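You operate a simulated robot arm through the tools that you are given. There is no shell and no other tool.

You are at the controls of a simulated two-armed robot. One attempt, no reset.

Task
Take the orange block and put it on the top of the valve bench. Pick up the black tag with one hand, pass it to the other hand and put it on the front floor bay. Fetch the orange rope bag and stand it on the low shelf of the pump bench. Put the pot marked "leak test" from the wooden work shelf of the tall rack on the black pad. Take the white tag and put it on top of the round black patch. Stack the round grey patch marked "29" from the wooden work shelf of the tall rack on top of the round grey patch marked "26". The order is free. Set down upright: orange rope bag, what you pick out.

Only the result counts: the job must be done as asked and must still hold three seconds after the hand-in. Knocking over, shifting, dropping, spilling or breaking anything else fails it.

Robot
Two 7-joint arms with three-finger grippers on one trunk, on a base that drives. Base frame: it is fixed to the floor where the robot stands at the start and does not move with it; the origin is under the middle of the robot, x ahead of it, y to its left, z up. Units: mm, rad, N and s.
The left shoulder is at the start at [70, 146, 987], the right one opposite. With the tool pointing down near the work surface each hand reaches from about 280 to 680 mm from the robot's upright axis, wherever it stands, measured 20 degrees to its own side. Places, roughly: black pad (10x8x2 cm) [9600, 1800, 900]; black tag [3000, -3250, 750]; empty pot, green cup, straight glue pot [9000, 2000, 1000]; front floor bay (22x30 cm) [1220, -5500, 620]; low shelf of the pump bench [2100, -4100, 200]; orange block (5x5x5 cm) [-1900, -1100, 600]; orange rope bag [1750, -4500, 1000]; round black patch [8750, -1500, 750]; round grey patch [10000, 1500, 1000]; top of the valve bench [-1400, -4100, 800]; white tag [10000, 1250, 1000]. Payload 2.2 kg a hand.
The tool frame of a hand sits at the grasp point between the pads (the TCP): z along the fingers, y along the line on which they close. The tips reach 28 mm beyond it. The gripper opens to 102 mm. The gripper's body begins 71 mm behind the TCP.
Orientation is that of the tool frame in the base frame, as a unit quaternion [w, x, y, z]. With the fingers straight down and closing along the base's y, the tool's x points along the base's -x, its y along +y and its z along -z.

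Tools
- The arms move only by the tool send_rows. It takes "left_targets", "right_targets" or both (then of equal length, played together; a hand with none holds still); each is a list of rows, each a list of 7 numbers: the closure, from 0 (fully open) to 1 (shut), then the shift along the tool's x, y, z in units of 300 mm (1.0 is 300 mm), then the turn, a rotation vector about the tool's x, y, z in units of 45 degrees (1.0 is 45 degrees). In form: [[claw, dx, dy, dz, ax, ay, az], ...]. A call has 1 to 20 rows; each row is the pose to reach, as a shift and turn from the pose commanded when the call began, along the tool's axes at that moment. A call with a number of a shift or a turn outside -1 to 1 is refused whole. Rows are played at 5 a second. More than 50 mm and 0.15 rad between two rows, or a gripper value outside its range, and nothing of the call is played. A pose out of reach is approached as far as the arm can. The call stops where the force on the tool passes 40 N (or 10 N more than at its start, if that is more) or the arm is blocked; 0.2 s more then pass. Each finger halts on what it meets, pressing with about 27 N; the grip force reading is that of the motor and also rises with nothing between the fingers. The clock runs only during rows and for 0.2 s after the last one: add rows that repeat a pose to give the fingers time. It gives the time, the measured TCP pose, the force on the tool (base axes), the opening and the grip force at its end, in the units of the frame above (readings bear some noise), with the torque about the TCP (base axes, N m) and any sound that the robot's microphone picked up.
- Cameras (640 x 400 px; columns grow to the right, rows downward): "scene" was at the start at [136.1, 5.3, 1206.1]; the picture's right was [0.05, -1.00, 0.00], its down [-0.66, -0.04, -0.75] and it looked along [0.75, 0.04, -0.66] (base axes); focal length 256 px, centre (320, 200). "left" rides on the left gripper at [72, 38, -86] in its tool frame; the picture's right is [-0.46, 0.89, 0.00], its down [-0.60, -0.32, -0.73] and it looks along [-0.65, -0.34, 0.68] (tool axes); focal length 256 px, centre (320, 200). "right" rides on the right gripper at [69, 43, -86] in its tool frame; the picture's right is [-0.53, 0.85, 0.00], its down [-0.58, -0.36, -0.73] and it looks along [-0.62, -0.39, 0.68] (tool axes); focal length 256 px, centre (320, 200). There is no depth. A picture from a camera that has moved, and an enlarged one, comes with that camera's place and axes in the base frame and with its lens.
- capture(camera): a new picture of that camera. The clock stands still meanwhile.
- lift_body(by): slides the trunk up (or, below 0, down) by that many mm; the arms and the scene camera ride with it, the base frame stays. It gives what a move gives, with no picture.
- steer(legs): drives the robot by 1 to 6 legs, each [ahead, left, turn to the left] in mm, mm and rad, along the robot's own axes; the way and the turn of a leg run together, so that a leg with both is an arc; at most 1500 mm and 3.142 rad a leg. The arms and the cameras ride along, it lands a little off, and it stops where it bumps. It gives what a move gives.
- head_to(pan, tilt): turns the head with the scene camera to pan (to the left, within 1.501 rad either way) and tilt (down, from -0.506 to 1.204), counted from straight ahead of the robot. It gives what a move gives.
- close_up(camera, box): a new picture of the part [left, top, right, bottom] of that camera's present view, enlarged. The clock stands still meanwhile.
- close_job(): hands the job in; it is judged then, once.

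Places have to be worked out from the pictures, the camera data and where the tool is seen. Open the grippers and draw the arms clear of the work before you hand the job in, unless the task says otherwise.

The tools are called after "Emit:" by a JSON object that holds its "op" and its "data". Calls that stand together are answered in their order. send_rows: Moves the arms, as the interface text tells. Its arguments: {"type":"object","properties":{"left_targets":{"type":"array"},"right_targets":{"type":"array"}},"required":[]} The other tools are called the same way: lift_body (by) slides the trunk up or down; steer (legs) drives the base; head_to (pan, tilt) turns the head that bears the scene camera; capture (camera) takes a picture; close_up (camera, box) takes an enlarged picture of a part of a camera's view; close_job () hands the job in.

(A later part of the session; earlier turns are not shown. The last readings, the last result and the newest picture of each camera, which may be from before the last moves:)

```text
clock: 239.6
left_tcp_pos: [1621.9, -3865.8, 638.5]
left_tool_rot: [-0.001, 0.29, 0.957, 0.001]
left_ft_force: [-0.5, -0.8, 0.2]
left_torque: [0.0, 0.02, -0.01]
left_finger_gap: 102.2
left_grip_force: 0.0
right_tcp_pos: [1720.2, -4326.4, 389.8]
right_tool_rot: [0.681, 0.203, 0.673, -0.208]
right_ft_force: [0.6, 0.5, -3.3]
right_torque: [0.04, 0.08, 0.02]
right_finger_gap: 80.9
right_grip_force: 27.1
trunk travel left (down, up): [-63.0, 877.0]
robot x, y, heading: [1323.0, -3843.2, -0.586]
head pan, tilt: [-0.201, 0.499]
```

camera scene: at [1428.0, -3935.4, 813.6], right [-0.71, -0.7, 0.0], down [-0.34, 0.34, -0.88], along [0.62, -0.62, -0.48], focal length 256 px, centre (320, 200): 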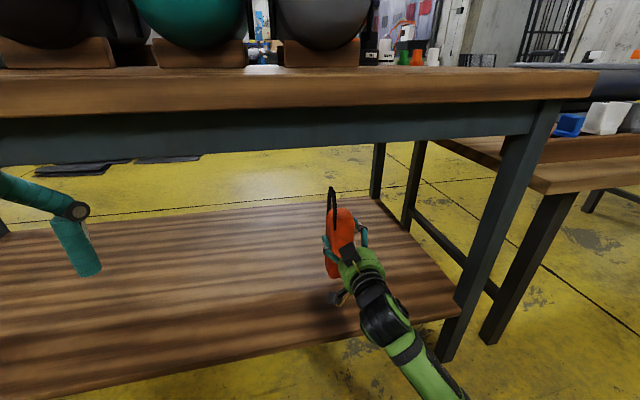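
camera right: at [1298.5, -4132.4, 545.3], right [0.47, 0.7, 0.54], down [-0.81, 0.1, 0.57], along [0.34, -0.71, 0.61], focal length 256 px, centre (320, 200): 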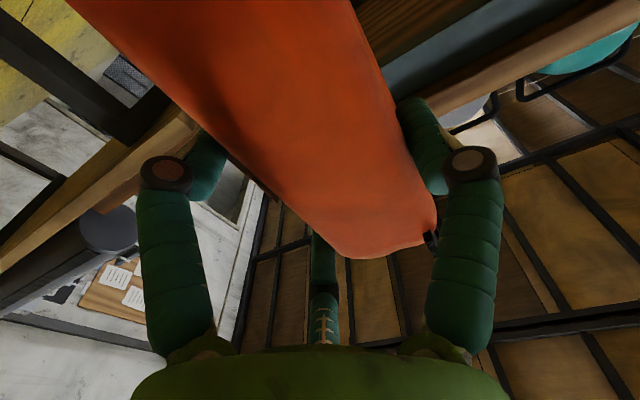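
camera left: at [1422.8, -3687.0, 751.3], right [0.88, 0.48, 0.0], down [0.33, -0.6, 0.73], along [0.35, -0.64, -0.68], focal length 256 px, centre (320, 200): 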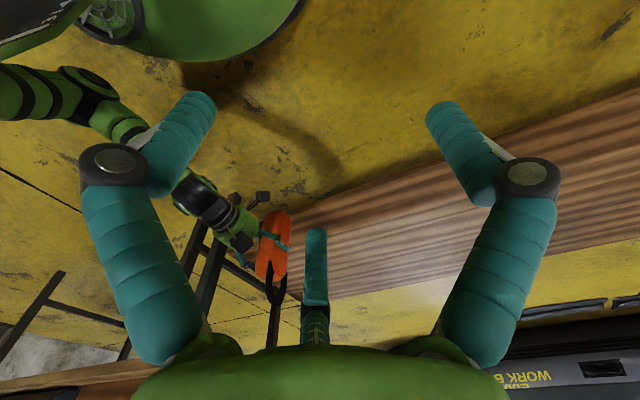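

The arm seems near a limit for that motion, so I use the trunk in small steps instead.

Emit:
{"op": "lift_body", "data": {"by": -10}}

Emit:
{"op": "lift_body", "data": {"by": -6}}

Emit:
{"op": "close_up", "data": {"camera": "scene", "box": [270, 170, 430, 310]}}

```text
clock: 240.1
left_tcp_pos: [1622.8, -3859.8, 631.1]
left_tool_rot: [0.0, 0.29, 0.957, -0.004]
left_ft_force: [0.1, -0.7, -0.1]
left_torque: [-0.03, 0.01, 0.03]
left_finger_gap: 101.9
left_grip_force: 0.1
right_tcp_pos: [1719.6, -4327.2, 384.9]
right_tool_rot: [0.679, 0.196, 0.673, -0.217]
right_ft_force: [0.2, 0.1, -3.1]
right_torque: [0.03, 0.09, 0.01]
right_finger_gap: 81.0
right_grip_force: 26.8
trunk travel left (down, up): [-53.0, 887.0]
robot x, y, heading: [1320.5, -3844.3, -0.59]
head pan, tilt: [-0.201, 0.499]
```

```text
clock: 240.7
left_tcp_pos: [1622.0, -3857.9, 625.6]
left_tool_rot: [0.0, 0.289, 0.957, -0.005]
left_ft_force: [-0.1, -0.1, -0.1]
left_torque: [0.0, -0.01, -0.02]
left_finger_gap: 102.1
left_grip_force: 0.0
right_tcp_pos: [1718.3, -4327.7, 381.5]
right_tool_rot: [0.679, 0.194, 0.673, -0.221]
right_ft_force: [0.1, 0.2, -3.0]
right_torque: [0.02, 0.05, -0.04]
right_finger_gap: 80.7
right_grip_force: 27.1
trunk travel left (down, up): [-47.0, 893.0]
robot x, y, heading: [1322.1, -3844.5, -0.592]
head pan, tilt: [-0.201, 0.499]
```

```text
2.86 times, centred on (350, 240) of scene
camera zoom: at [1429.4, -3928.1, 750.1], right [-0.71, -0.7, 0.01], down [-0.34, 0.33, -0.88], along [0.62, -0.63, -0.47], focal length 731 px, centre (234, 86)
```

zoom: 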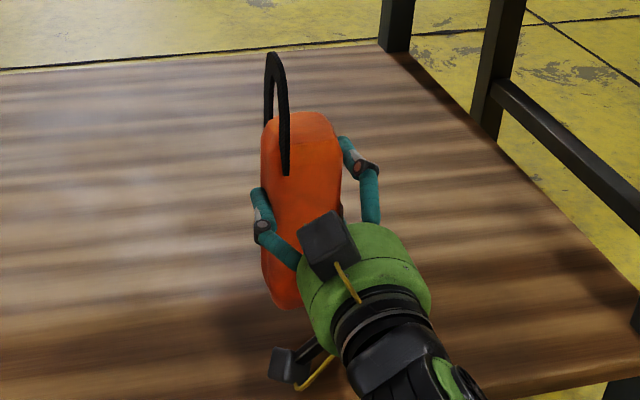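

The robot body started to tilt slightly without tool force: my elbow (low-hanging) is touching my own base. I raise the trunk 16 mm, then extend the arm forward 100 mm so the elbow lifts clear.

Emit:
{"op": "lift_body", "data": {"by": 20}}

Emit:
{"op": "send_rows", "data": {"right_targets": [[1, 0, 0, 0.06, 0, 0, 0], [1, 0, 0, 0.12, 0, 0, 0], [1, 0, 0, 0.18, 0, 0, 0], [1, 0, 0, 0.24, 0, 0, 0], [1, 0, 0, 0.3, 0, 0, 0], [1, 0, 0, 0.3, 0, 0, 0]]}}

Emit:
{"op": "capture", "data": {"camera": "scene"}}

```text
clock: 241.4
left_tcp_pos: [1620.9, -3868.4, 642.8]
left_tool_rot: [-0.002, 0.29, 0.957, 0.004]
left_ft_force: [-0.6, -0.4, -0.6]
left_torque: [0.01, 0.0, 0.0]
left_finger_gap: 101.9
left_grip_force: 0.0
right_tcp_pos: [1717.9, -4325.5, 386.7]
right_tool_rot: [0.678, 0.205, 0.675, -0.206]
right_ft_force: [0.1, -0.7, -4.6]
right_torque: [-0.01, 0.07, 0.01]
right_finger_gap: 80.7
right_grip_force: 26.8
trunk travel left (down, up): [-67.0, 873.0]
robot x, y, heading: [1319.8, -3845.5, -0.591]
head pan, tilt: [-0.201, 0.499]
```

```text
clock: 242.8
left_tcp_pos: [1620.4, -3865.2, 644.5]
left_tool_rot: [0.001, 0.29, 0.957, 0.002]
left_ft_force: [0.4, -0.2, 0.5]
left_torque: [-0.02, 0.01, -0.04]
left_finger_gap: 101.9
left_grip_force: 0.1
right_tcp_pos: [1786.2, -4392.0, 391.9]
right_tool_rot: [0.674, 0.2, 0.675, -0.224]
right_ft_force: [-0.2, 0.6, -2.6]
right_torque: [0.0, 0.1, 0.01]
right_finger_gap: 81.0
right_grip_force: 26.9
trunk travel left (down, up): [-67.0, 873.0]
robot x, y, heading: [1320.1, -3844.3, -0.588]
head pan, tilt: [-0.201, 0.499]
```

```text
taken
camera scene: at [1426.3, -3936.2, 768.1], right [-0.71, -0.7, 0.0], down [-0.33, 0.34, -0.88], along [0.62, -0.62, -0.48], focal length 256 px, centre (320, 200)
```

scene: 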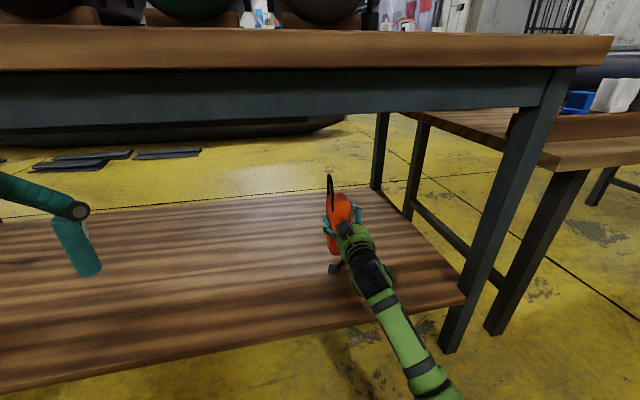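

The pose drifted ~17 mm sideways with a 2° roll — the arm may still be touching. I raise the trunk 40 mm and see whether it recovers.

Emit:
{"op": "lift_body", "data": {"by": 45}}

Emit:
{"op": "send_rows", "data": {"right_targets": [[1, 0, 0, 0, 0, 0, 0], [1, 0, 0, 0, 0, 0, 0]]}}

Emit:
{"op": "head_to", "data": {"pan": -0.6, "tilt": 1.1}}

Emit:
{"op": "capture", "data": {"camera": "scene"}}

```text
clock: 243.6
left_tcp_pos: [1621.1, -3865.1, 689.3]
left_tool_rot: [0.0, 0.289, 0.957, -0.001]
left_ft_force: [0.7, -0.1, -0.4]
left_torque: [-0.04, -0.01, -0.02]
left_finger_gap: 101.9
left_grip_force: 0.2
right_tcp_pos: [1796.2, -4373.2, 431.3]
right_tool_rot: [0.678, 0.208, 0.676, -0.2]
right_ft_force: [0.1, 0.4, -3.3]
right_torque: [-0.01, 0.06, 0.01]
right_finger_gap: 81.1
right_grip_force: 26.8
trunk travel left (down, up): [-112.0, 828.0]
robot x, y, heading: [1319.8, -3845.4, -0.586]
head pan, tilt: [-0.201, 0.499]
```

```text
clock: 244.2
left_tcp_pos: [1621.1, -3865.1, 689.1]
left_tool_rot: [-0.001, 0.289, 0.957, 0.001]
left_ft_force: [0.3, 0.2, 0.5]
left_torque: [0.02, 0.0, 0.0]
left_finger_gap: 101.8
left_grip_force: 0.1
right_tcp_pos: [1796.1, -4373.2, 432.9]
right_tool_rot: [0.678, 0.208, 0.676, -0.2]
right_ft_force: [0.1, -0.9, -3.1]
right_torque: [-0.03, 0.09, -0.01]
right_finger_gap: 81.0
right_grip_force: 26.8
trunk travel left (down, up): [-112.0, 828.0]
robot x, y, heading: [1316.4, -3844.6, -0.591]
head pan, tilt: [-0.201, 0.499]
```

```text
clock: 245.2
left_tcp_pos: [1620.4, -3866.4, 688.8]
left_tool_rot: [-0.001, 0.289, 0.957, -0.001]
left_ft_force: [-0.9, -0.5, 0.5]
left_torque: [0.03, 0.0, 0.03]
left_finger_gap: 102.0
left_grip_force: 0.0
right_tcp_pos: [1795.8, -4372.9, 434.2]
right_tool_rot: [0.678, 0.209, 0.675, -0.201]
right_ft_force: [-0.1, -0.4, -3.0]
right_torque: [-0.03, 0.08, -0.03]
right_finger_gap: 80.9
right_grip_force: 27.0
trunk travel left (down, up): [-112.0, 828.0]
robot x, y, heading: [1321.0, -3843.8, -0.592]
head pan, tilt: [-0.6, 1.1]
```

```text
taken
camera scene: at [1387.5, -3929.4, 764.9], right [-0.93, -0.37, 0.0], down [-0.33, 0.83, -0.45], along [0.17, -0.42, -0.89], focal length 256 px, centre (320, 200)
```

scene: 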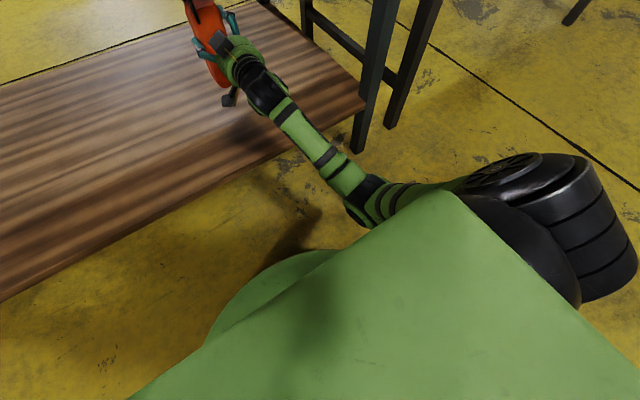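

The commanded pose is recovered at trunk travel −112. I extend the arm another 70 mm forward to lift the elbow further, then lower.

Emit:
{"op": "send_rows", "data": {"right_targets": [[1, 0, 0, 0.06, 0, 0, 0], [1, 0, 0, 0.12, 0, 0, 0], [1, 0, 0, 0.18, 0, 0, 0], [1, 0, 0, 0.24, 0, 0, 0], [1, 0, 0, 0.24, 0, 0, 0]]}}

Emit:
{"op": "lift_body", "data": {"by": -30}}

Emit:
{"op": "capture", "data": {"camera": "scene"}}

```text
clock: 246.4
left_tcp_pos: [1620.5, -3865.6, 688.9]
left_tool_rot: [-0.001, 0.29, 0.957, 0.0]
left_ft_force: [0.2, -0.6, 0.9]
left_torque: [-0.01, 0.0, -0.03]
left_finger_gap: 101.8
left_grip_force: 0.0
right_tcp_pos: [1856.8, -4413.6, 432.4]
right_tool_rot: [0.678, 0.207, 0.676, -0.2]
right_ft_force: [-0.4, -0.5, -2.7]
right_torque: [0.0, 0.04, -0.01]
right_finger_gap: 81.0
right_grip_force: 26.5
trunk travel left (down, up): [-112.0, 828.0]
robot x, y, heading: [1319.1, -3841.8, -0.589]
head pan, tilt: [-0.6, 1.1]
```

```text
clock: 247.2
left_tcp_pos: [1620.8, -3865.8, 658.8]
left_tool_rot: [-0.001, 0.29, 0.957, 0.001]
left_ft_force: [-0.1, 0.2, 0.6]
left_torque: [0.04, 0.0, 0.01]
left_finger_gap: 102.0
left_grip_force: 0.0
right_tcp_pos: [1856.6, -4412.3, 403.0]
right_tool_rot: [0.679, 0.208, 0.675, -0.2]
right_ft_force: [-0.1, 0.5, -2.8]
right_torque: [0.0, 0.07, -0.05]
right_finger_gap: 81.0
right_grip_force: 27.0
trunk travel left (down, up): [-82.0, 858.0]
robot x, y, heading: [1321.0, -3847.5, -0.588]
head pan, tilt: [-0.6, 1.1]
```

```text
taken
camera scene: at [1387.3, -3929.3, 734.9], right [-0.93, -0.37, 0.0], down [-0.33, 0.83, -0.45], along [0.17, -0.42, -0.89], focal length 256 px, centre (320, 200)
```

scene: 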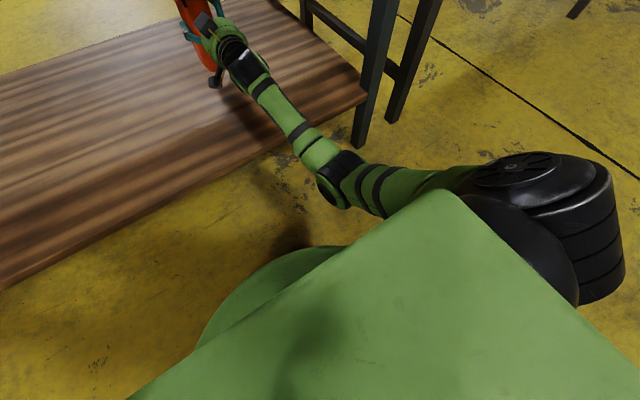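

The elbow is clear now. I lower with the trunk in small steps, checking that the TCP follows.

Emit:
{"op": "lift_body", "data": {"by": -15}}

Emit:
{"op": "lift_body", "data": {"by": -8}}

```text
clock: 247.8
left_tcp_pos: [1621.5, -3866.0, 643.9]
left_tool_rot: [-0.001, 0.29, 0.957, -0.001]
left_ft_force: [-0.3, 0.5, 0.2]
left_torque: [0.02, 0.01, 0.0]
left_finger_gap: 102.0
left_grip_force: 0.1
right_tcp_pos: [1856.4, -4413.7, 386.6]
right_tool_rot: [0.678, 0.209, 0.675, -0.2]
right_ft_force: [-0.5, -1.0, -2.9]
right_torque: [0.01, 0.08, 0.01]
right_finger_gap: 81.0
right_grip_force: 27.4
trunk travel left (down, up): [-67.0, 873.0]
robot x, y, heading: [1314.9, -3842.4, -0.588]
head pan, tilt: [-0.6, 1.1]
```

```text
clock: 248.4
left_tcp_pos: [1621.8, -3865.5, 636.7]
left_tool_rot: [-0.001, 0.29, 0.957, 0.0]
left_ft_force: [0.1, 0.1, 0.0]
left_torque: [-0.03, -0.01, -0.02]
left_finger_gap: 101.9
left_grip_force: 0.0
right_tcp_pos: [1856.6, -4413.8, 380.1]
right_tool_rot: [0.678, 0.208, 0.676, -0.2]
right_ft_force: [0.4, 0.0, -2.3]
right_torque: [0.01, 0.11, -0.01]
right_finger_gap: 80.9
right_grip_force: 26.7
trunk travel left (down, up): [-59.0, 881.0]
robot x, y, heading: [1319.6, -3844.6, -0.592]
head pan, tilt: [-0.6, 1.1]
```

Emit:
{"op": "head_to", "data": {"pan": -0.2, "tilt": 0.55}}

Emit:
{"op": "close_up", "data": {"camera": "scene", "box": [270, 130, 410, 270]}}

Emit:
{"op": "lift_body", "data": {"by": -6}}

```text
clock: 249.3
left_tcp_pos: [1621.4, -3864.4, 635.7]
left_tool_rot: [-0.001, 0.29, 0.957, 0.001]
left_ft_force: [-0.5, -0.5, 1.1]
left_torque: [-0.01, 0.03, -0.04]
left_finger_gap: 102.1
left_grip_force: 0.0
right_tcp_pos: [1856.8, -4412.7, 379.5]
right_tool_rot: [0.678, 0.209, 0.676, -0.2]
right_ft_force: [0.5, 0.1, -2.3]
right_torque: [0.01, 0.06, -0.02]
right_finger_gap: 80.9
right_grip_force: 26.8
trunk travel left (down, up): [-59.0, 881.0]
robot x, y, heading: [1320.4, -3845.2, -0.593]
head pan, tilt: [-0.201, 0.55]
```

```text
2.86 times, centred on (340, 200) of scene
camera zoom: at [1427.1, -3934.6, 754.9], right [-0.71, -0.7, 0.0], down [-0.37, 0.37, -0.85], along [0.6, -0.61, -0.52], focal length 731 px, centre (263, 200)
```

zoom: 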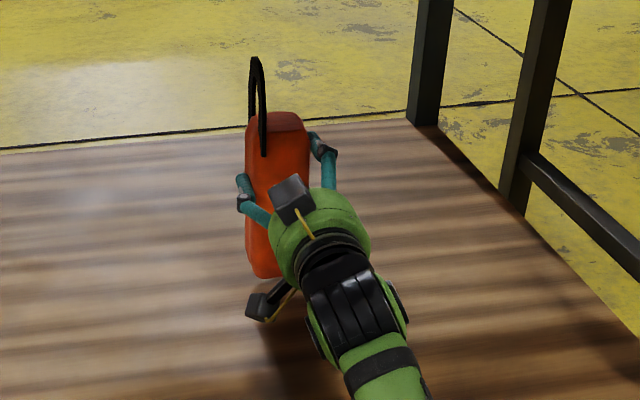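

```text
clock: 249.9
left_tcp_pos: [1621.4, -3864.9, 630.4]
left_tool_rot: [-0.001, 0.29, 0.957, 0.0]
left_ft_force: [-0.1, 0.5, 1.1]
left_torque: [0.06, -0.01, -0.01]
left_finger_gap: 102.2
left_grip_force: 0.0
right_tcp_pos: [1856.9, -4413.9, 373.2]
right_tool_rot: [0.678, 0.209, 0.675, -0.2]
right_ft_force: [-1.2, -0.5, -3.4]
right_torque: [-0.02, 0.03, -0.03]
right_finger_gap: 80.8
right_grip_force: 26.6
trunk travel left (down, up): [-53.0, 887.0]
robot x, y, heading: [1316.2, -3843.7, -0.594]
head pan, tilt: [-0.201, 0.55]
```

No contact yet at 373. I continue in 5 mm steps.

Emit:
{"op": "lift_body", "data": {"by": -5}}

Emit:
{"op": "lift_body", "data": {"by": -5}}

Emit:
{"op": "lift_body", "data": {"by": -4}}

```text
clock: 250.4
left_tcp_pos: [1622.3, -3865.9, 625.0]
left_tool_rot: [-0.001, 0.29, 0.957, 0.001]
left_ft_force: [0.4, -0.4, 0.1]
left_torque: [-0.03, 0.0, -0.01]
left_finger_gap: 101.8
left_grip_force: 0.0
right_tcp_pos: [1857.4, -4413.9, 367.5]
right_tool_rot: [0.678, 0.209, 0.675, -0.2]
right_ft_force: [0.4, -0.9, -3.6]
right_torque: [-0.01, 0.11, 0.0]
right_finger_gap: 81.1
right_grip_force: 26.9
trunk travel left (down, up): [-48.0, 892.0]
robot x, y, heading: [1318.1, -3846.1, -0.591]
head pan, tilt: [-0.201, 0.55]
```

```text
clock: 251.0
left_tcp_pos: [1619.0, -3865.5, 620.0]
left_tool_rot: [0.0, 0.29, 0.957, 0.0]
left_ft_force: [0.1, 0.4, 0.5]
left_torque: [0.03, 0.0, 0.0]
left_finger_gap: 101.8
left_grip_force: 0.1
right_tcp_pos: [1855.8, -4413.6, 364.2]
right_tool_rot: [0.678, 0.208, 0.676, -0.2]
right_ft_force: [-0.4, 0.4, -2.9]
right_torque: [0.04, 0.06, -0.02]
right_finger_gap: 80.9
right_grip_force: 27.3
trunk travel left (down, up): [-43.0, 897.0]
robot x, y, heading: [1320.2, -3844.0, -0.59]
head pan, tilt: [-0.201, 0.55]
```

```text
clock: 251.5
left_tcp_pos: [1621.1, -3865.1, 615.3]
left_tool_rot: [0.0, 0.29, 0.957, 0.001]
left_ft_force: [-0.6, -0.1, -0.4]
left_torque: [0.01, 0.01, -0.04]
left_finger_gap: 102.4
left_grip_force: 0.2
right_tcp_pos: [1855.9, -4414.1, 359.9]
right_tool_rot: [0.678, 0.208, 0.676, -0.2]
right_ft_force: [-0.5, 0.6, -2.5]
right_torque: [-0.03, 0.04, 0.0]
right_finger_gap: 80.8
right_grip_force: 26.2
trunk travel left (down, up): [-39.0, 901.0]
robot x, y, heading: [1320.5, -3843.6, -0.591]
head pan, tilt: [-0.201, 0.55]
```

Still free at 360. I look at the gap under the bag and the lower camera box.

Emit:
{"op": "close_up", "data": {"camera": "scene", "box": [290, 130, 390, 230]}}

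Emit:
{"op": "capture", "data": {"camera": "right"}}

Emit:
{"op": "capture", "data": {"camera": "left"}}

```text
4.00 times, centred on (340, 180) of scene
camera zoom: at [1427.1, -3934.5, 735.0], right [-0.71, -0.7, 0.0], down [-0.37, 0.37, -0.85], along [0.6, -0.61, -0.52], focal length 1024 px, centre (240, 280)
```

zoom: 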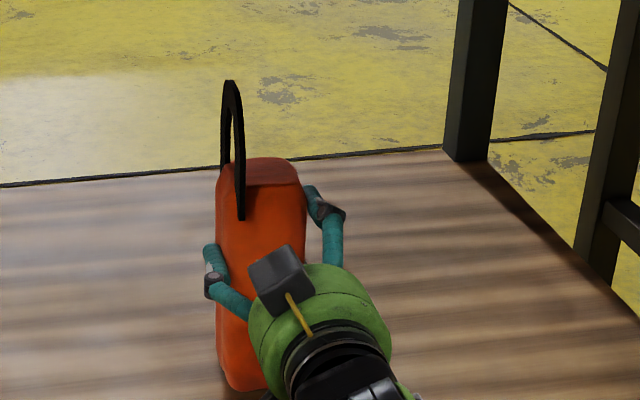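

```text
taken
camera right: at [1808.1, -4328.4, 289.8], right [0.46, 0.7, 0.54], down [-0.81, 0.1, 0.57], along [0.35, -0.71, 0.61], focal length 256 px, centre (320, 200)
```

right: 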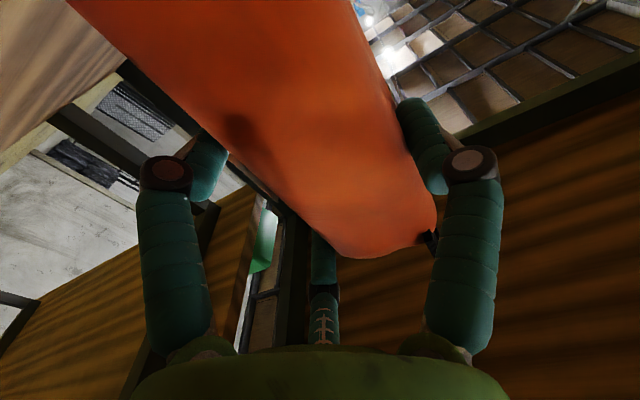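

```text
taken
camera left: at [1581.7, -3793.4, 702.3], right [0.88, 0.48, 0.0], down [0.33, -0.6, 0.73], along [0.35, -0.64, -0.68], focal length 256 px, centre (320, 200)
```

left: 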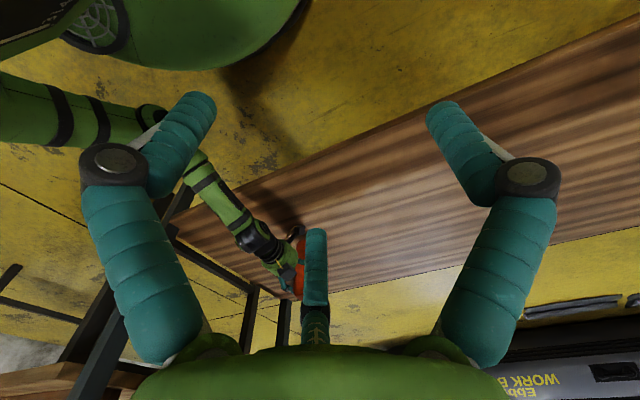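

I continue lowering in 4 mm steps.

Emit:
{"op": "lift_body", "data": {"by": -4}}

Emit:
{"op": "lift_body", "data": {"by": -4}}

Emit:
{"op": "lift_body", "data": {"by": -4}}

```text
clock: 252.0
left_tcp_pos: [1621.3, -3865.8, 612.5]
left_tool_rot: [0.0, 0.29, 0.957, 0.0]
left_ft_force: [-0.3, -0.3, -0.3]
left_torque: [-0.02, 0.02, -0.01]
left_finger_gap: 102.1
left_grip_force: 0.0
right_tcp_pos: [1856.3, -4413.2, 358.1]
right_tool_rot: [0.68, 0.208, 0.674, -0.201]
right_ft_force: [-0.6, 0.0, 1.6]
right_torque: [-0.15, -0.03, -0.02]
right_finger_gap: 80.9
right_grip_force: 26.8
trunk travel left (down, up): [-35.0, 905.0]
robot x, y, heading: [1316.2, -3844.7, -0.59]
head pan, tilt: [-0.201, 0.55]
```

```text
clock: 252.6
left_tcp_pos: [1620.0, -3864.6, 607.6]
left_tool_rot: [0.001, 0.29, 0.957, 0.0]
left_ft_force: [0.2, 0.1, -0.2]
left_torque: [0.0, 0.03, 0.01]
left_finger_gap: 102.1
left_grip_force: 0.1
right_tcp_pos: [1855.4, -4412.5, 357.6]
right_tool_rot: [0.682, 0.206, 0.673, -0.201]
right_ft_force: [-2.2, 0.8, 11.0]
right_torque: [-0.01, 0.58, -0.02]
right_finger_gap: 80.9
right_grip_force: 27.0
trunk travel left (down, up): [-31.0, 909.0]
robot x, y, heading: [1320.6, -3845.2, -0.589]
head pan, tilt: [-0.201, 0.55]
```

```text
clock: 253.1
left_tcp_pos: [1620.2, -3864.9, 605.6]
left_tool_rot: [0.001, 0.29, 0.957, 0.0]
left_ft_force: [0.3, -0.4, -0.7]
left_torque: [-0.04, 0.0, 0.01]
left_finger_gap: 102.2
left_grip_force: 0.1
right_tcp_pos: [1856.7, -4412.1, 357.2]
right_tool_rot: [0.684, 0.206, 0.67, -0.202]
right_ft_force: [-1.1, -0.7, 22.0]
right_torque: [-0.23, 0.72, -0.01]
right_finger_gap: 80.9
right_grip_force: 26.7
trunk travel left (down, up): [-27.0, 913.0]
robot x, y, heading: [1322.7, -3842.3, -0.586]
head pan, tilt: [-0.201, 0.55]
```

Contact at TCP z≈358 (22 N). I raise 7 mm to relieve the load, then open the gripper slowly.

Emit:
{"op": "lift_body", "data": {"by": 8}}

Emit:
{"op": "send_rows", "data": {"right_targets": [[0.9, 0, 0, 0, 0, 0, 0], [0.75, 0, 0, 0, 0, 0, 0], [0.6, 0, 0, 0, 0, 0, 0], [0.45, 0, 0, 0, 0, 0, 0], [0.3, 0, 0, 0, 0, 0, 0], [0.15, 0, 0, 0, 0, 0, 0], [0, 0, 0, 0, 0, 0, 0], [0, 0, 0, 0, 0, 0, 0]]}}

Emit:
{"op": "capture", "data": {"camera": "right"}}

Emit:
{"op": "close_up", "data": {"camera": "scene", "box": [270, 120, 410, 250]}}

```text
clock: 253.7
left_tcp_pos: [1620.8, -3863.8, 612.7]
left_tool_rot: [0.0, 0.289, 0.957, 0.0]
left_ft_force: [0.6, 0.5, 0.0]
left_torque: [0.0, 0.04, 0.0]
left_finger_gap: 102.1
left_grip_force: 0.0
right_tcp_pos: [1855.9, -4411.2, 356.6]
right_tool_rot: [0.679, 0.206, 0.675, -0.201]
right_ft_force: [3.6, -3.8, 9.1]
right_torque: [-0.81, -0.69, 0.06]
right_finger_gap: 80.8
right_grip_force: 27.5
trunk travel left (down, up): [-35.0, 905.0]
robot x, y, heading: [1317.0, -3846.6, -0.586]
head pan, tilt: [-0.201, 0.55]
```

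```text
clock: 255.5
left_tcp_pos: [1620.5, -3864.7, 611.3]
left_tool_rot: [-0.002, 0.29, 0.957, 0.0]
left_ft_force: [0.2, 0.3, -0.3]
left_torque: [0.03, 0.01, -0.04]
left_finger_gap: 102.1
left_grip_force: 0.1
right_tcp_pos: [1856.7, -4413.7, 355.9]
right_tool_rot: [0.679, 0.208, 0.676, -0.199]
right_ft_force: [0.1, -0.4, -0.2]
right_torque: [0.01, -0.01, 0.0]
right_finger_gap: 101.9
right_grip_force: 0.1
trunk travel left (down, up): [-35.0, 905.0]
robot x, y, heading: [1322.1, -3841.2, -0.595]
head pan, tilt: [-0.201, 0.55]
```

```text
taken
camera right: at [1807.9, -4328.3, 285.9], right [0.46, 0.7, 0.54], down [-0.81, 0.1, 0.57], along [0.35, -0.71, 0.61], focal length 256 px, centre (320, 200)
```

right: 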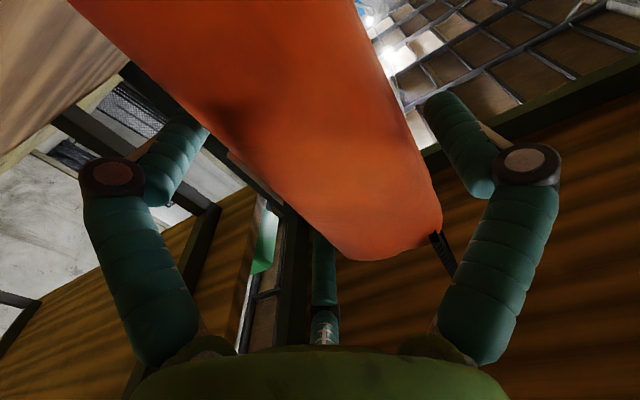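

```text
3.08 times, centred on (340, 185) of scene
camera zoom: at [1426.9, -3934.3, 731.1], right [-0.71, -0.7, 0.0], down [-0.37, 0.37, -0.85], along [0.6, -0.61, -0.52], focal length 787 px, centre (258, 246)
```

zoom: 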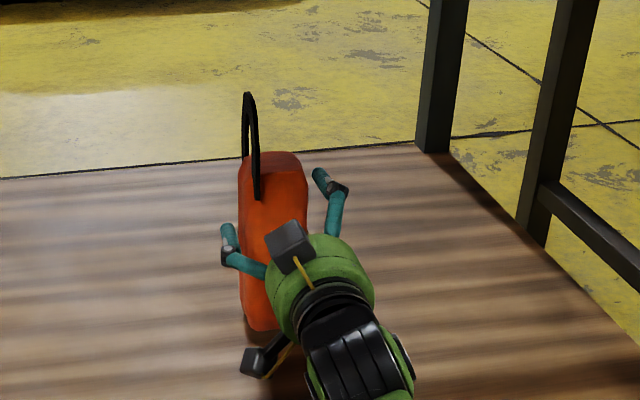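

The bag stands freely. I retract the hand straight back with the arm.

Emit:
{"op": "send_rows", "data": {"right_targets": [[0, 0, 0, -0.05, 0, 0, 0], [0, 0, 0, -0.1, 0, 0, 0], [0, 0, 0, -0.17, 0, 0, 0], [0, 0, 0, -0.25, 0, 0, 0], [0, 0, 0, -0.3, 0, 0, 0]]}}

Emit:
{"op": "capture", "data": {"camera": "scene"}}

```text
clock: 256.5
left_tcp_pos: [1620.9, -3859.9, 612.3]
left_tool_rot: [0.002, 0.289, 0.957, -0.003]
left_ft_force: [0.6, 0.6, 0.5]
left_torque: [-0.07, 0.03, -0.02]
left_finger_gap: 101.8
left_grip_force: 0.1
right_tcp_pos: [1804.2, -4388.5, 483.1]
right_tool_rot: [0.738, 0.185, 0.607, -0.23]
right_ft_force: [-0.2, 0.4, -0.3]
right_torque: [0.04, 0.03, -0.08]
right_finger_gap: 101.9
right_grip_force: 0.0
trunk travel left (down, up): [-35.0, 905.0]
robot x, y, heading: [1319.6, -3842.4, -0.593]
head pan, tilt: [-0.201, 0.55]
stopped in row 5 (right hand): the arm was blocked; the commanded pose is now the measured one
```

```text
taken
camera scene: at [1425.7, -3929.0, 732.3], right [-0.71, -0.7, 0.0], down [-0.37, 0.36, -0.86], along [0.6, -0.61, -0.52], focal length 256 px, centre (320, 200)
```

scene: 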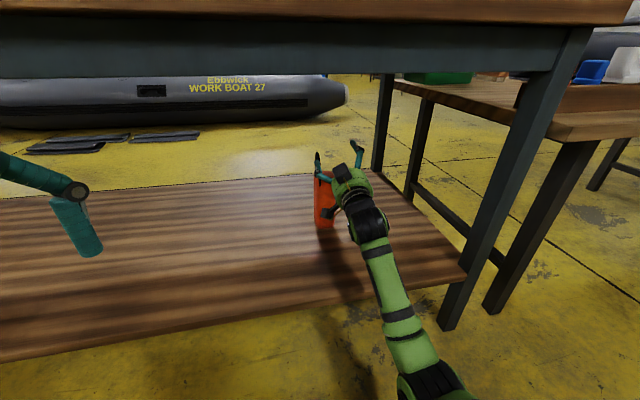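

The elbow met the base again and the hand rode up. I check the bag's state before moving anything.

Emit:
{"op": "close_up", "data": {"camera": "scene", "box": [290, 120, 410, 250]}}

Emit:
{"op": "capture", "data": {"camera": "right"}}

Emit:
{"op": "capture", "data": {"camera": "left"}}

```text
3.08 times, centred on (350, 185) of scene
camera zoom: at [1425.7, -3929.0, 732.3], right [-0.71, -0.7, 0.0], down [-0.37, 0.36, -0.86], along [0.6, -0.61, -0.52], focal length 787 px, centre (228, 246)
```

zoom: 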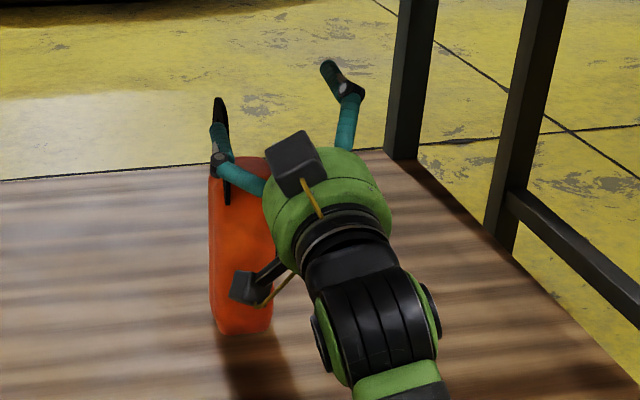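

```text
taken
camera right: at [1769.0, -4313.1, 396.5], right [0.39, 0.76, 0.52], down [-0.89, 0.17, 0.43], along [0.23, -0.63, 0.74], focal length 256 px, centre (320, 200)
```

right: 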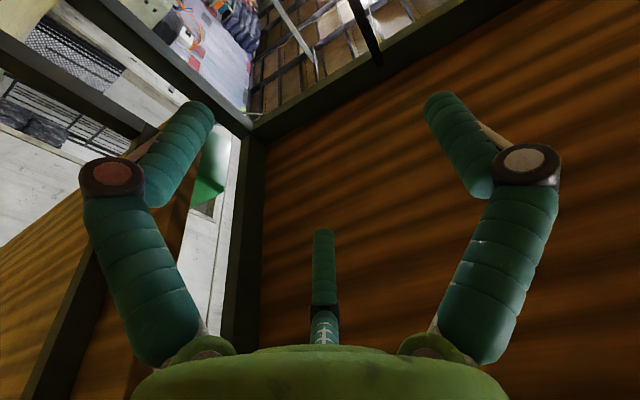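

```text
taken
camera left: at [1580.6, -3788.5, 698.4], right [0.88, 0.48, 0.0], down [0.33, -0.59, 0.74], along [0.35, -0.65, -0.68], focal length 256 px, centre (320, 200)
```

left: 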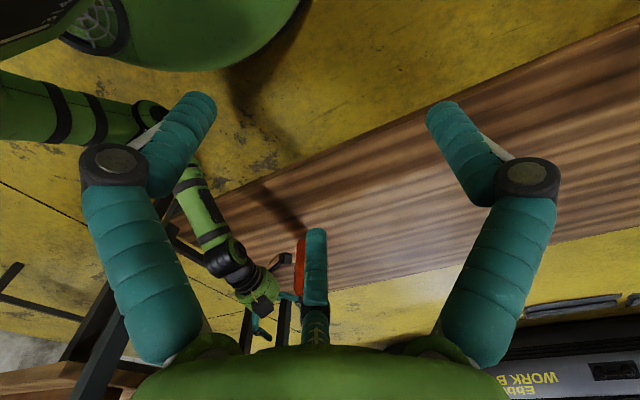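

The bag is still upright and the hand is behind/above it with nothing in the way backwards. I drive the base straight back 350 mm.

Emit:
{"op": "steer", "data": {"legs": [[-350, 0, 0]]}}

Emit:
{"op": "capture", "data": {"camera": "scene"}}

Emit:
{"op": "close_up", "data": {"camera": "scene", "box": [260, 120, 380, 240]}}

```text
clock: 258.8
left_tcp_pos: [1327.4, -3665.5, 612.8]
left_tool_rot: [0.001, 0.292, 0.956, -0.002]
left_ft_force: [0.7, 0.3, -0.1]
left_torque: [0.02, -0.01, 0.0]
left_finger_gap: 101.7
left_grip_force: 0.1
right_tcp_pos: [1510.7, -4192.9, 482.5]
right_tool_rot: [0.739, 0.186, 0.606, -0.231]
right_ft_force: [-0.8, 0.6, -1.2]
right_torque: [-0.01, 0.01, 0.02]
right_finger_gap: 101.8
right_grip_force: 0.0
trunk travel left (down, up): [-35.0, 905.0]
robot x, y, heading: [1025.5, -3645.3, -0.592]
head pan, tilt: [-0.201, 0.55]
```

```text
taken
camera scene: at [1132.2, -3733.9, 732.1], right [-0.71, -0.7, 0.0], down [-0.36, 0.37, -0.86], along [0.6, -0.61, -0.52], focal length 256 px, centre (320, 200)
```

scene: 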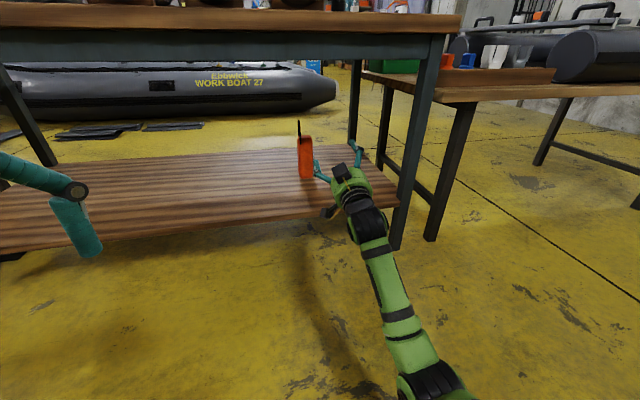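

```text
3.33 times, centred on (320, 180) of scene
camera zoom: at [1132.2, -3733.9, 732.1], right [-0.71, -0.7, 0.0], down [-0.36, 0.37, -0.86], along [0.6, -0.61, -0.52], focal length 853 px, centre (320, 267)
```

zoom: 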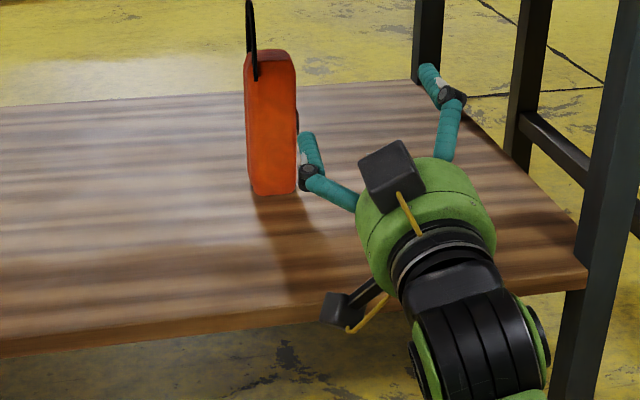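

The orange rope bag stands on the low shelf. I back 90 mm more, raise the trunk and return the right hand to tool-down.

Emit:
{"op": "steer", "data": {"legs": [[-90, 0, 0]]}}

Emit:
{"op": "lift_body", "data": {"by": 300}}

Emit:
{"op": "send_rows", "data": {"right_targets": [[0, 0, 0, -0.06, 0, 0.17, 0], [0, 0, 0, -0.12, 0, 0.34, 0], [0, 0, 0, -0.18, 0, 0.5, 0], [0, 0, 0, -0.24, 0, 0.67, 0], [0, 0, 0, -0.3, 0, 0.84, 0], [0, 0, 0, -0.34, 0, 1, 0], [0, 0, 0, -0.34, 0, 1, 0]]}}

Emit:
{"op": "send_rows", "data": {"right_targets": [[0, 0, 0, 0, 0, 0.17, 0], [0, 0, 0, 0, 0, 0.34, 0], [0, 0, 0, 0, 0, 0.5, 0], [0, 0, 0, 0, 0, 0.67, 0], [0, 0, 0, 0, 0, 0.84, 0], [0, 0, 0, 0, 0, 1, 0], [0, 0, 0, 0, 0, 1, 0]]}}

```text
clock: 259.9
left_tcp_pos: [1251.3, -3618.4, 613.0]
left_tool_rot: [-0.001, 0.292, 0.956, 0.001]
left_ft_force: [0.4, -0.5, -0.6]
left_torque: [0.0, -0.01, 0.02]
left_finger_gap: 102.1
left_grip_force: 0.1
right_tcp_pos: [1435.1, -4144.6, 480.5]
right_tool_rot: [0.738, 0.187, 0.607, -0.23]
right_ft_force: [0.0, 0.2, -0.2]
right_torque: [0.01, 0.01, 0.01]
right_finger_gap: 101.9
right_grip_force: 0.0
trunk travel left (down, up): [-35.0, 905.0]
robot x, y, heading: [945.9, -3593.8, -0.594]
head pan, tilt: [-0.201, 0.55]
```

```text
clock: 262.9
left_tcp_pos: [1252.1, -3618.2, 912.1]
left_tool_rot: [-0.002, 0.291, 0.957, 0.0]
left_ft_force: [-0.7, -0.5, -0.9]
left_torque: [-0.02, 0.0, 0.02]
left_finger_gap: 102.1
left_grip_force: 0.0
right_tcp_pos: [1435.5, -4143.8, 779.5]
right_tool_rot: [0.738, 0.186, 0.606, -0.23]
right_ft_force: [-0.4, 0.5, 0.6]
right_torque: [-0.04, -0.02, 0.04]
right_finger_gap: 102.0
right_grip_force: 0.0
trunk travel left (down, up): [-335.0, 605.0]
robot x, y, heading: [946.6, -3592.4, -0.593]
head pan, tilt: [-0.201, 0.55]
```

```text
clock: 264.5
left_tcp_pos: [1251.8, -3618.4, 912.7]
left_tool_rot: [0.0, 0.291, 0.957, 0.0]
left_ft_force: [0.2, 0.6, 0.5]
left_torque: [0.01, -0.02, -0.01]
left_finger_gap: 102.2
left_grip_force: 0.1
right_tcp_pos: [1351.2, -4086.6, 759.5]
right_tool_rot: [0.449, 0.262, 0.843, -0.142]
right_ft_force: [1.5, 0.5, 0.5]
right_torque: [0.01, -0.03, 0.01]
right_finger_gap: 101.8
right_grip_force: 0.1
trunk travel left (down, up): [-335.0, 605.0]
robot x, y, heading: [952.3, -3591.4, -0.589]
head pan, tilt: [-0.201, 0.55]
```

```text
clock: 266.1
left_tcp_pos: [1251.0, -3617.4, 911.8]
left_tool_rot: [-0.001, 0.291, 0.957, 0.0]
left_ft_force: [-0.1, -0.4, 0.1]
left_torque: [-0.03, -0.02, 0.0]
left_finger_gap: 102.1
left_grip_force: 0.2
right_tcp_pos: [1352.6, -4086.4, 759.8]
right_tool_rot: [0.093, 0.295, 0.95, -0.031]
right_ft_force: [-0.8, 0.2, -0.4]
right_torque: [-0.01, -0.02, -0.02]
right_finger_gap: 101.9
right_grip_force: 0.0
trunk travel left (down, up): [-335.0, 605.0]
robot x, y, heading: [948.2, -3598.2, -0.595]
head pan, tilt: [-0.201, 0.55]
```

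I straighten the remaining tilt, raise the trunk, and look left along the aisle for the black tag table.

Emit:
{"op": "send_rows", "data": {"right_targets": [[0, 0, 0, 0, 0, 0.13, 0], [0, 0, 0, 0, 0, 0.25, 0], [0, 0, 0, 0, 0, 0.25, 0]]}}

Emit:
{"op": "lift_body", "data": {"by": 380}}

Emit:
{"op": "head_to", "data": {"pan": 0.8, "tilt": 0.4}}

Emit:
{"op": "capture", "data": {"camera": "scene"}}

Emit:
{"op": "head_to", "data": {"pan": 1.45, "tilt": 0.5}}

Emit:
{"op": "capture", "data": {"camera": "scene"}}

```text
clock: 266.9
left_tcp_pos: [1251.3, -3617.7, 911.3]
left_tool_rot: [-0.001, 0.292, 0.956, 0.002]
left_ft_force: [-0.4, 0.3, 0.2]
left_torque: [0.01, 0.04, 0.0]
left_finger_gap: 102.1
left_grip_force: 0.0
right_tcp_pos: [1352.3, -4087.4, 759.9]
right_tool_rot: [-0.001, 0.297, 0.955, -0.001]
right_ft_force: [0.5, -0.8, -0.7]
right_torque: [0.03, -0.01, 0.01]
right_finger_gap: 102.0
right_grip_force: 0.0
trunk travel left (down, up): [-335.0, 605.0]
robot x, y, heading: [950.2, -3594.2, -0.59]
head pan, tilt: [-0.201, 0.55]
```

```text
clock: 270.6
left_tcp_pos: [1252.0, -3617.7, 1292.2]
left_tool_rot: [0.0, 0.291, 0.957, 0.001]
left_ft_force: [-0.6, 0.5, -0.2]
left_torque: [-0.01, -0.04, -0.02]
left_finger_gap: 101.7
left_grip_force: 0.0
right_tcp_pos: [1352.2, -4087.4, 1139.7]
right_tool_rot: [-0.001, 0.297, 0.955, -0.002]
right_ft_force: [0.5, 0.1, 1.0]
right_torque: [0.01, -0.02, 0.0]
right_finger_gap: 102.0
right_grip_force: 0.1
trunk travel left (down, up): [-715.0, 225.0]
robot x, y, heading: [948.3, -3594.4, -0.594]
head pan, tilt: [-0.201, 0.55]
```

```text
clock: 271.8
left_tcp_pos: [1250.5, -3617.6, 1292.2]
left_tool_rot: [-0.001, 0.292, 0.957, 0.001]
left_ft_force: [0.6, 0.1, 0.0]
left_torque: [0.0, -0.01, 0.0]
left_finger_gap: 102.0
left_grip_force: 0.0
right_tcp_pos: [1354.0, -4088.4, 1139.9]
right_tool_rot: [-0.001, 0.296, 0.955, -0.002]
right_ft_force: [0.4, -0.3, 0.1]
right_torque: [-0.02, -0.01, -0.02]
right_finger_gap: 102.1
right_grip_force: 0.0
trunk travel left (down, up): [-715.0, 225.0]
robot x, y, heading: [949.3, -3596.8, -0.594]
head pan, tilt: [0.799, 0.4]
```

```text
taken
camera scene: at [1085.4, -3603.5, 1424.8], right [0.2, -0.98, 0.0], down [-0.38, -0.08, -0.92], along [0.9, 0.19, -0.39], focal length 256 px, centre (320, 200)
```

scene: 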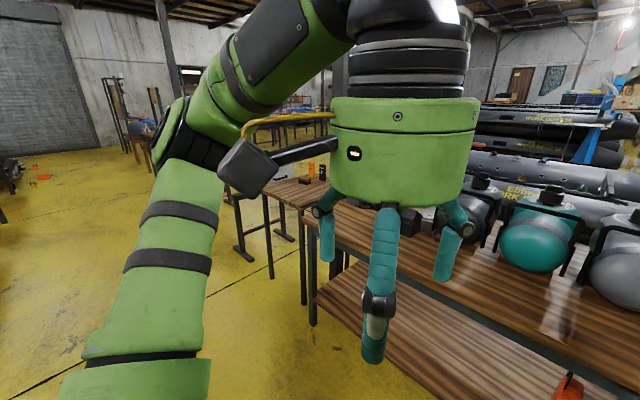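

```text
clock: 272.9
left_tcp_pos: [1251.7, -3617.4, 1292.2]
left_tool_rot: [-0.001, 0.291, 0.957, 0.0]
left_ft_force: [-0.2, 0.1, 0.5]
left_torque: [0.02, 0.0, -0.01]
left_finger_gap: 102.0
left_grip_force: 0.2
right_tcp_pos: [1352.7, -4086.5, 1141.0]
right_tool_rot: [0.0, 0.296, 0.955, -0.002]
right_ft_force: [0.2, 0.2, -0.1]
right_torque: [0.02, -0.02, 0.02]
right_finger_gap: 101.9
right_grip_force: 0.1
trunk travel left (down, up): [-715.0, 225.0]
robot x, y, heading: [949.8, -3593.3, -0.59]
head pan, tilt: [1.45, 0.499]
```

```text
taken
camera scene: at [1054.3, -3553.6, 1415.7], right [0.76, -0.66, 0.0], down [-0.31, -0.36, -0.88], along [0.58, 0.66, -0.48], focal length 256 px, centre (320, 200)
```

scene: 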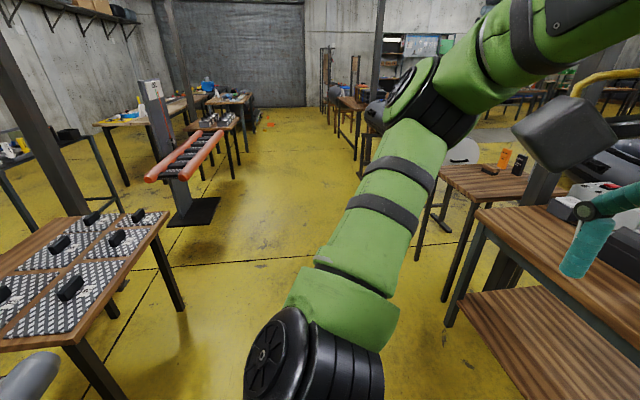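

The small table left of the pump bench (with orange bottle) should hold the black tag. I strafe left along the aisle ~1250 mm and look.

Emit:
{"op": "steer", "data": {"legs": [[120, 1250, 0]]}}

Emit:
{"op": "head_to", "data": {"pan": 0.0, "tilt": 0.55}}

Emit:
{"op": "capture", "data": {"camera": "scene"}}

```text
clock: 279.1
left_tcp_pos: [2023.6, -2669.4, 1292.0]
left_tool_rot: [-0.001, 0.287, 0.958, 0.002]
left_ft_force: [-0.4, -0.2, -0.3]
left_torque: [0.01, 0.02, -0.02]
left_finger_gap: 101.8
left_grip_force: 0.1
right_tcp_pos: [2129.0, -3137.4, 1140.7]
right_tool_rot: [-0.001, 0.292, 0.957, -0.001]
right_ft_force: [0.5, 0.5, -0.5]
right_torque: [0.01, 0.0, 0.0]
right_finger_gap: 102.3
right_grip_force: 0.1
trunk travel left (down, up): [-715.0, 225.0]
robot x, y, heading: [1726.6, -2649.7, -0.587]
head pan, tilt: [1.45, 0.499]
```

```text
clock: 280.6
left_tcp_pos: [2022.9, -2668.7, 1292.7]
left_tool_rot: [0.0, 0.287, 0.958, 0.001]
left_ft_force: [0.3, -0.3, 0.0]
left_torque: [-0.02, 0.05, 0.0]
left_finger_gap: 101.9
left_grip_force: 0.0
right_tcp_pos: [2129.7, -3136.9, 1140.2]
right_tool_rot: [0.0, 0.292, 0.956, -0.001]
right_ft_force: [-0.3, 0.2, -0.3]
right_torque: [-0.01, -0.02, 0.01]
right_finger_gap: 102.1
right_grip_force: 0.1
trunk travel left (down, up): [-715.0, 225.0]
robot x, y, heading: [1725.5, -2648.9, -0.581]
head pan, tilt: [0.0, 0.55]
```

```text
taken
camera scene: at [1841.9, -2725.4, 1411.1], right [-0.55, -0.84, 0.0], down [-0.44, 0.29, -0.85], along [0.71, -0.47, -0.52], focal length 256 px, centre (320, 200)
```

scene: 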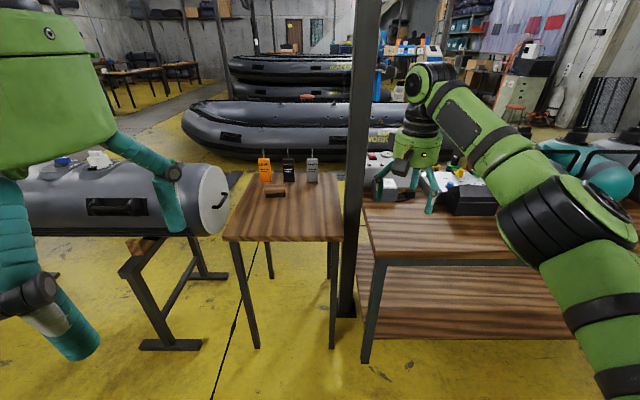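

I zoom in on the small table with the three small items.

Emit:
{"op": "close_up", "data": {"camera": "scene", "box": [220, 140, 350, 240]}}

```text
4.00 times, centred on (285, 190) of scene
camera zoom: at [1841.9, -2725.4, 1411.1], right [-0.55, -0.84, 0.0], down [-0.44, 0.29, -0.85], along [0.71, -0.47, -0.52], focal length 1024 px, centre (460, 240)
```

zoom: 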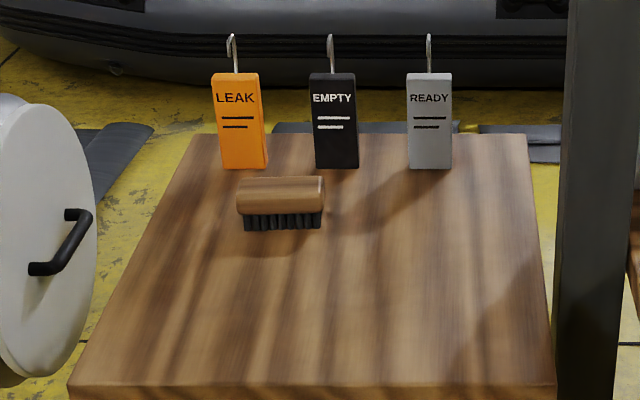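

The tags (LEAK/EMPTY/READY) stand ~110 mm from the table's far edge — out of tool-down reach from this aisle and with a brush in front. I'll go around raft's right end to the far aisle and approach from behind. First strafe back right along the aisle.

Emit:
{"op": "steer", "data": {"legs": [[60, -1300, -0.02], [0, -1300, 0], [0, -1250, 0]]}}

Emit:
{"op": "head_to", "data": {"pan": -0.2, "tilt": 0.45}}

Emit:
{"op": "capture", "data": {"camera": "scene"}}

Emit:
{"op": "head_to", "data": {"pan": 0.6, "tilt": 0.6}}

Emit:
{"op": "capture", "data": {"camera": "scene"}}

```text
clock: 298.9
left_tcp_pos: [-81.2, -5821.3, 1292.2]
left_tool_rot: [-0.001, 0.313, 0.95, 0.0]
left_ft_force: [-0.4, -0.4, 0.4]
left_torque: [0.01, 0.01, 0.0]
left_finger_gap: 101.8
left_grip_force: 0.1
right_tcp_pos: [-2.2, -6295.2, 1140.6]
right_tool_rot: [-0.001, 0.318, 0.948, -0.002]
right_ft_force: [0.6, -0.2, 0.2]
right_torque: [0.03, 0.04, -0.03]
right_finger_gap: 102.1
right_grip_force: 0.0
trunk travel left (down, up): [-715.0, 225.0]
robot x, y, heading: [-381.1, -5787.5, -0.64]
head pan, tilt: [0.0, 0.55]
```

```text
clock: 299.6
left_tcp_pos: [-80.4, -5821.1, 1292.4]
left_tool_rot: [-0.001, 0.313, 0.95, 0.001]
left_ft_force: [-0.2, -0.4, 0.2]
left_torque: [-0.01, 0.02, 0.04]
left_finger_gap: 101.9
left_grip_force: 0.0
right_tcp_pos: [-1.8, -6296.1, 1140.2]
right_tool_rot: [-0.002, 0.318, 0.948, -0.002]
right_ft_force: [0.0, 0.5, -0.4]
right_torque: [-0.01, -0.03, 0.01]
right_finger_gap: 102.1
right_grip_force: 0.0
trunk travel left (down, up): [-715.0, 225.0]
robot x, y, heading: [-381.8, -5784.6, -0.638]
head pan, tilt: [-0.201, 0.45]
```

```text
taken
camera scene: at [-277.3, -5883.2, 1420.1], right [-0.74, -0.67, 0.0], down [-0.29, 0.32, -0.9], along [0.6, -0.67, -0.44], focal length 256 px, centre (320, 200)
```

scene: 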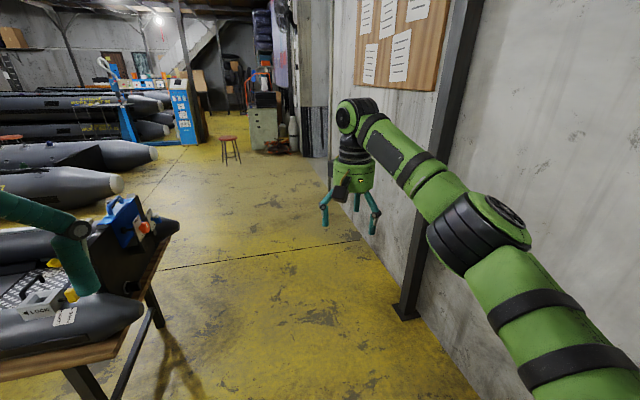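

```text
clock: 300.7
left_tcp_pos: [-80.0, -5821.7, 1291.7]
left_tool_rot: [-0.001, 0.313, 0.95, 0.0]
left_ft_force: [-0.2, 0.3, 0.9]
left_torque: [-0.01, 0.0, 0.0]
left_finger_gap: 102.4
left_grip_force: 0.0
right_tcp_pos: [-2.9, -6295.7, 1140.5]
right_tool_rot: [0.0, 0.318, 0.948, -0.001]
right_ft_force: [0.3, -0.2, 0.1]
right_torque: [0.01, -0.06, 0.0]
right_finger_gap: 101.8
right_grip_force: 0.1
trunk travel left (down, up): [-715.0, 225.0]
robot x, y, heading: [-379.8, -5788.6, -0.64]
head pan, tilt: [0.6, 0.6]
```

```text
taken
camera scene: at [-250.3, -5818.2, 1406.6], right [-0.04, -1.0, 0.0], down [-0.56, 0.02, -0.83], along [0.82, -0.03, -0.56], focal length 256 px, centre (320, 200)
```

scene: 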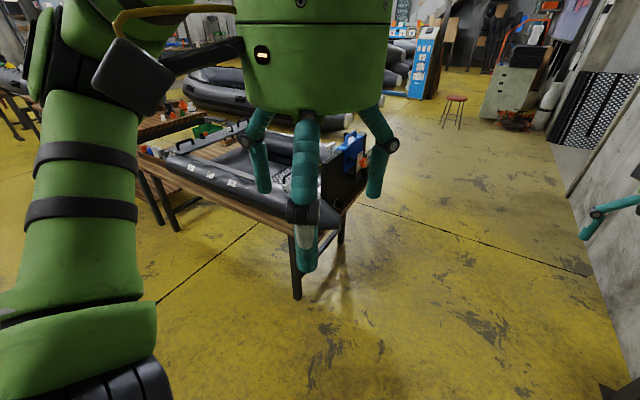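

The passage to the right of the raft is free. I drive ahead ~2050 mm into the far aisle.

Emit:
{"op": "steer", "data": {"legs": [[0, 0, 0.037], [1050, 0, 0], [1050, 0, 0]]}}

Emit:
{"op": "head_to", "data": {"pan": 1.2, "tilt": 0.45}}

Emit:
{"op": "capture", "data": {"camera": "scene"}}

```text
clock: 311.5
left_tcp_pos: [1656.6, -6987.2, 1291.5]
left_tool_rot: [0.0, 0.293, 0.956, 0.0]
left_ft_force: [0.6, 0.1, -0.2]
left_torque: [0.02, -0.01, 0.01]
left_finger_gap: 102.0
left_grip_force: 0.1
right_tcp_pos: [1756.7, -7457.3, 1141.4]
right_tool_rot: [-0.001, 0.296, 0.955, -0.001]
right_ft_force: [-0.8, -0.6, 0.0]
right_torque: [-0.02, 0.01, -0.02]
right_finger_gap: 102.1
right_grip_force: 0.1
trunk travel left (down, up): [-715.0, 225.0]
robot x, y, heading: [1358.4, -6963.1, -0.598]
head pan, tilt: [0.6, 0.6]
```

```text
clock: 312.5
left_tcp_pos: [1655.8, -6987.3, 1292.9]
left_tool_rot: [-0.001, 0.293, 0.956, 0.0]
left_ft_force: [-0.6, 0.3, -0.7]
left_torque: [-0.02, -0.01, 0.03]
left_finger_gap: 102.3
left_grip_force: 0.0
right_tcp_pos: [1757.4, -7458.0, 1140.6]
right_tool_rot: [-0.001, 0.296, 0.955, -0.002]
right_ft_force: [0.2, -0.5, 0.5]
right_torque: [-0.01, -0.02, 0.03]
right_finger_gap: 102.1
right_grip_force: 0.0
trunk travel left (down, up): [-715.0, 225.0]
robot x, y, heading: [1351.4, -6967.4, -0.596]
head pan, tilt: [1.201, 0.45]
```

```text
taken
camera scene: at [1474.9, -6940.1, 1420.1], right [0.57, -0.82, 0.0], down [-0.36, -0.25, -0.9], along [0.74, 0.51, -0.44], focal length 256 px, centre (320, 200)
```

scene: 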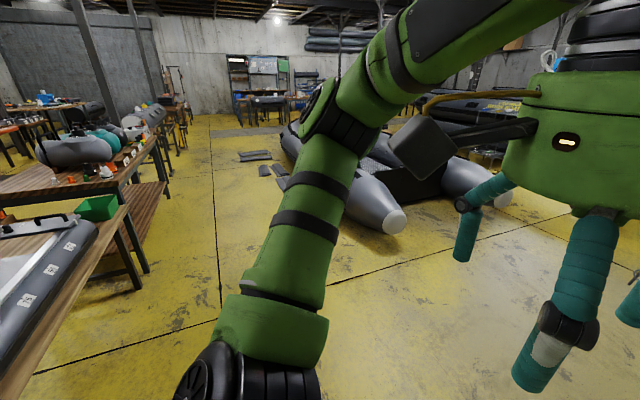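

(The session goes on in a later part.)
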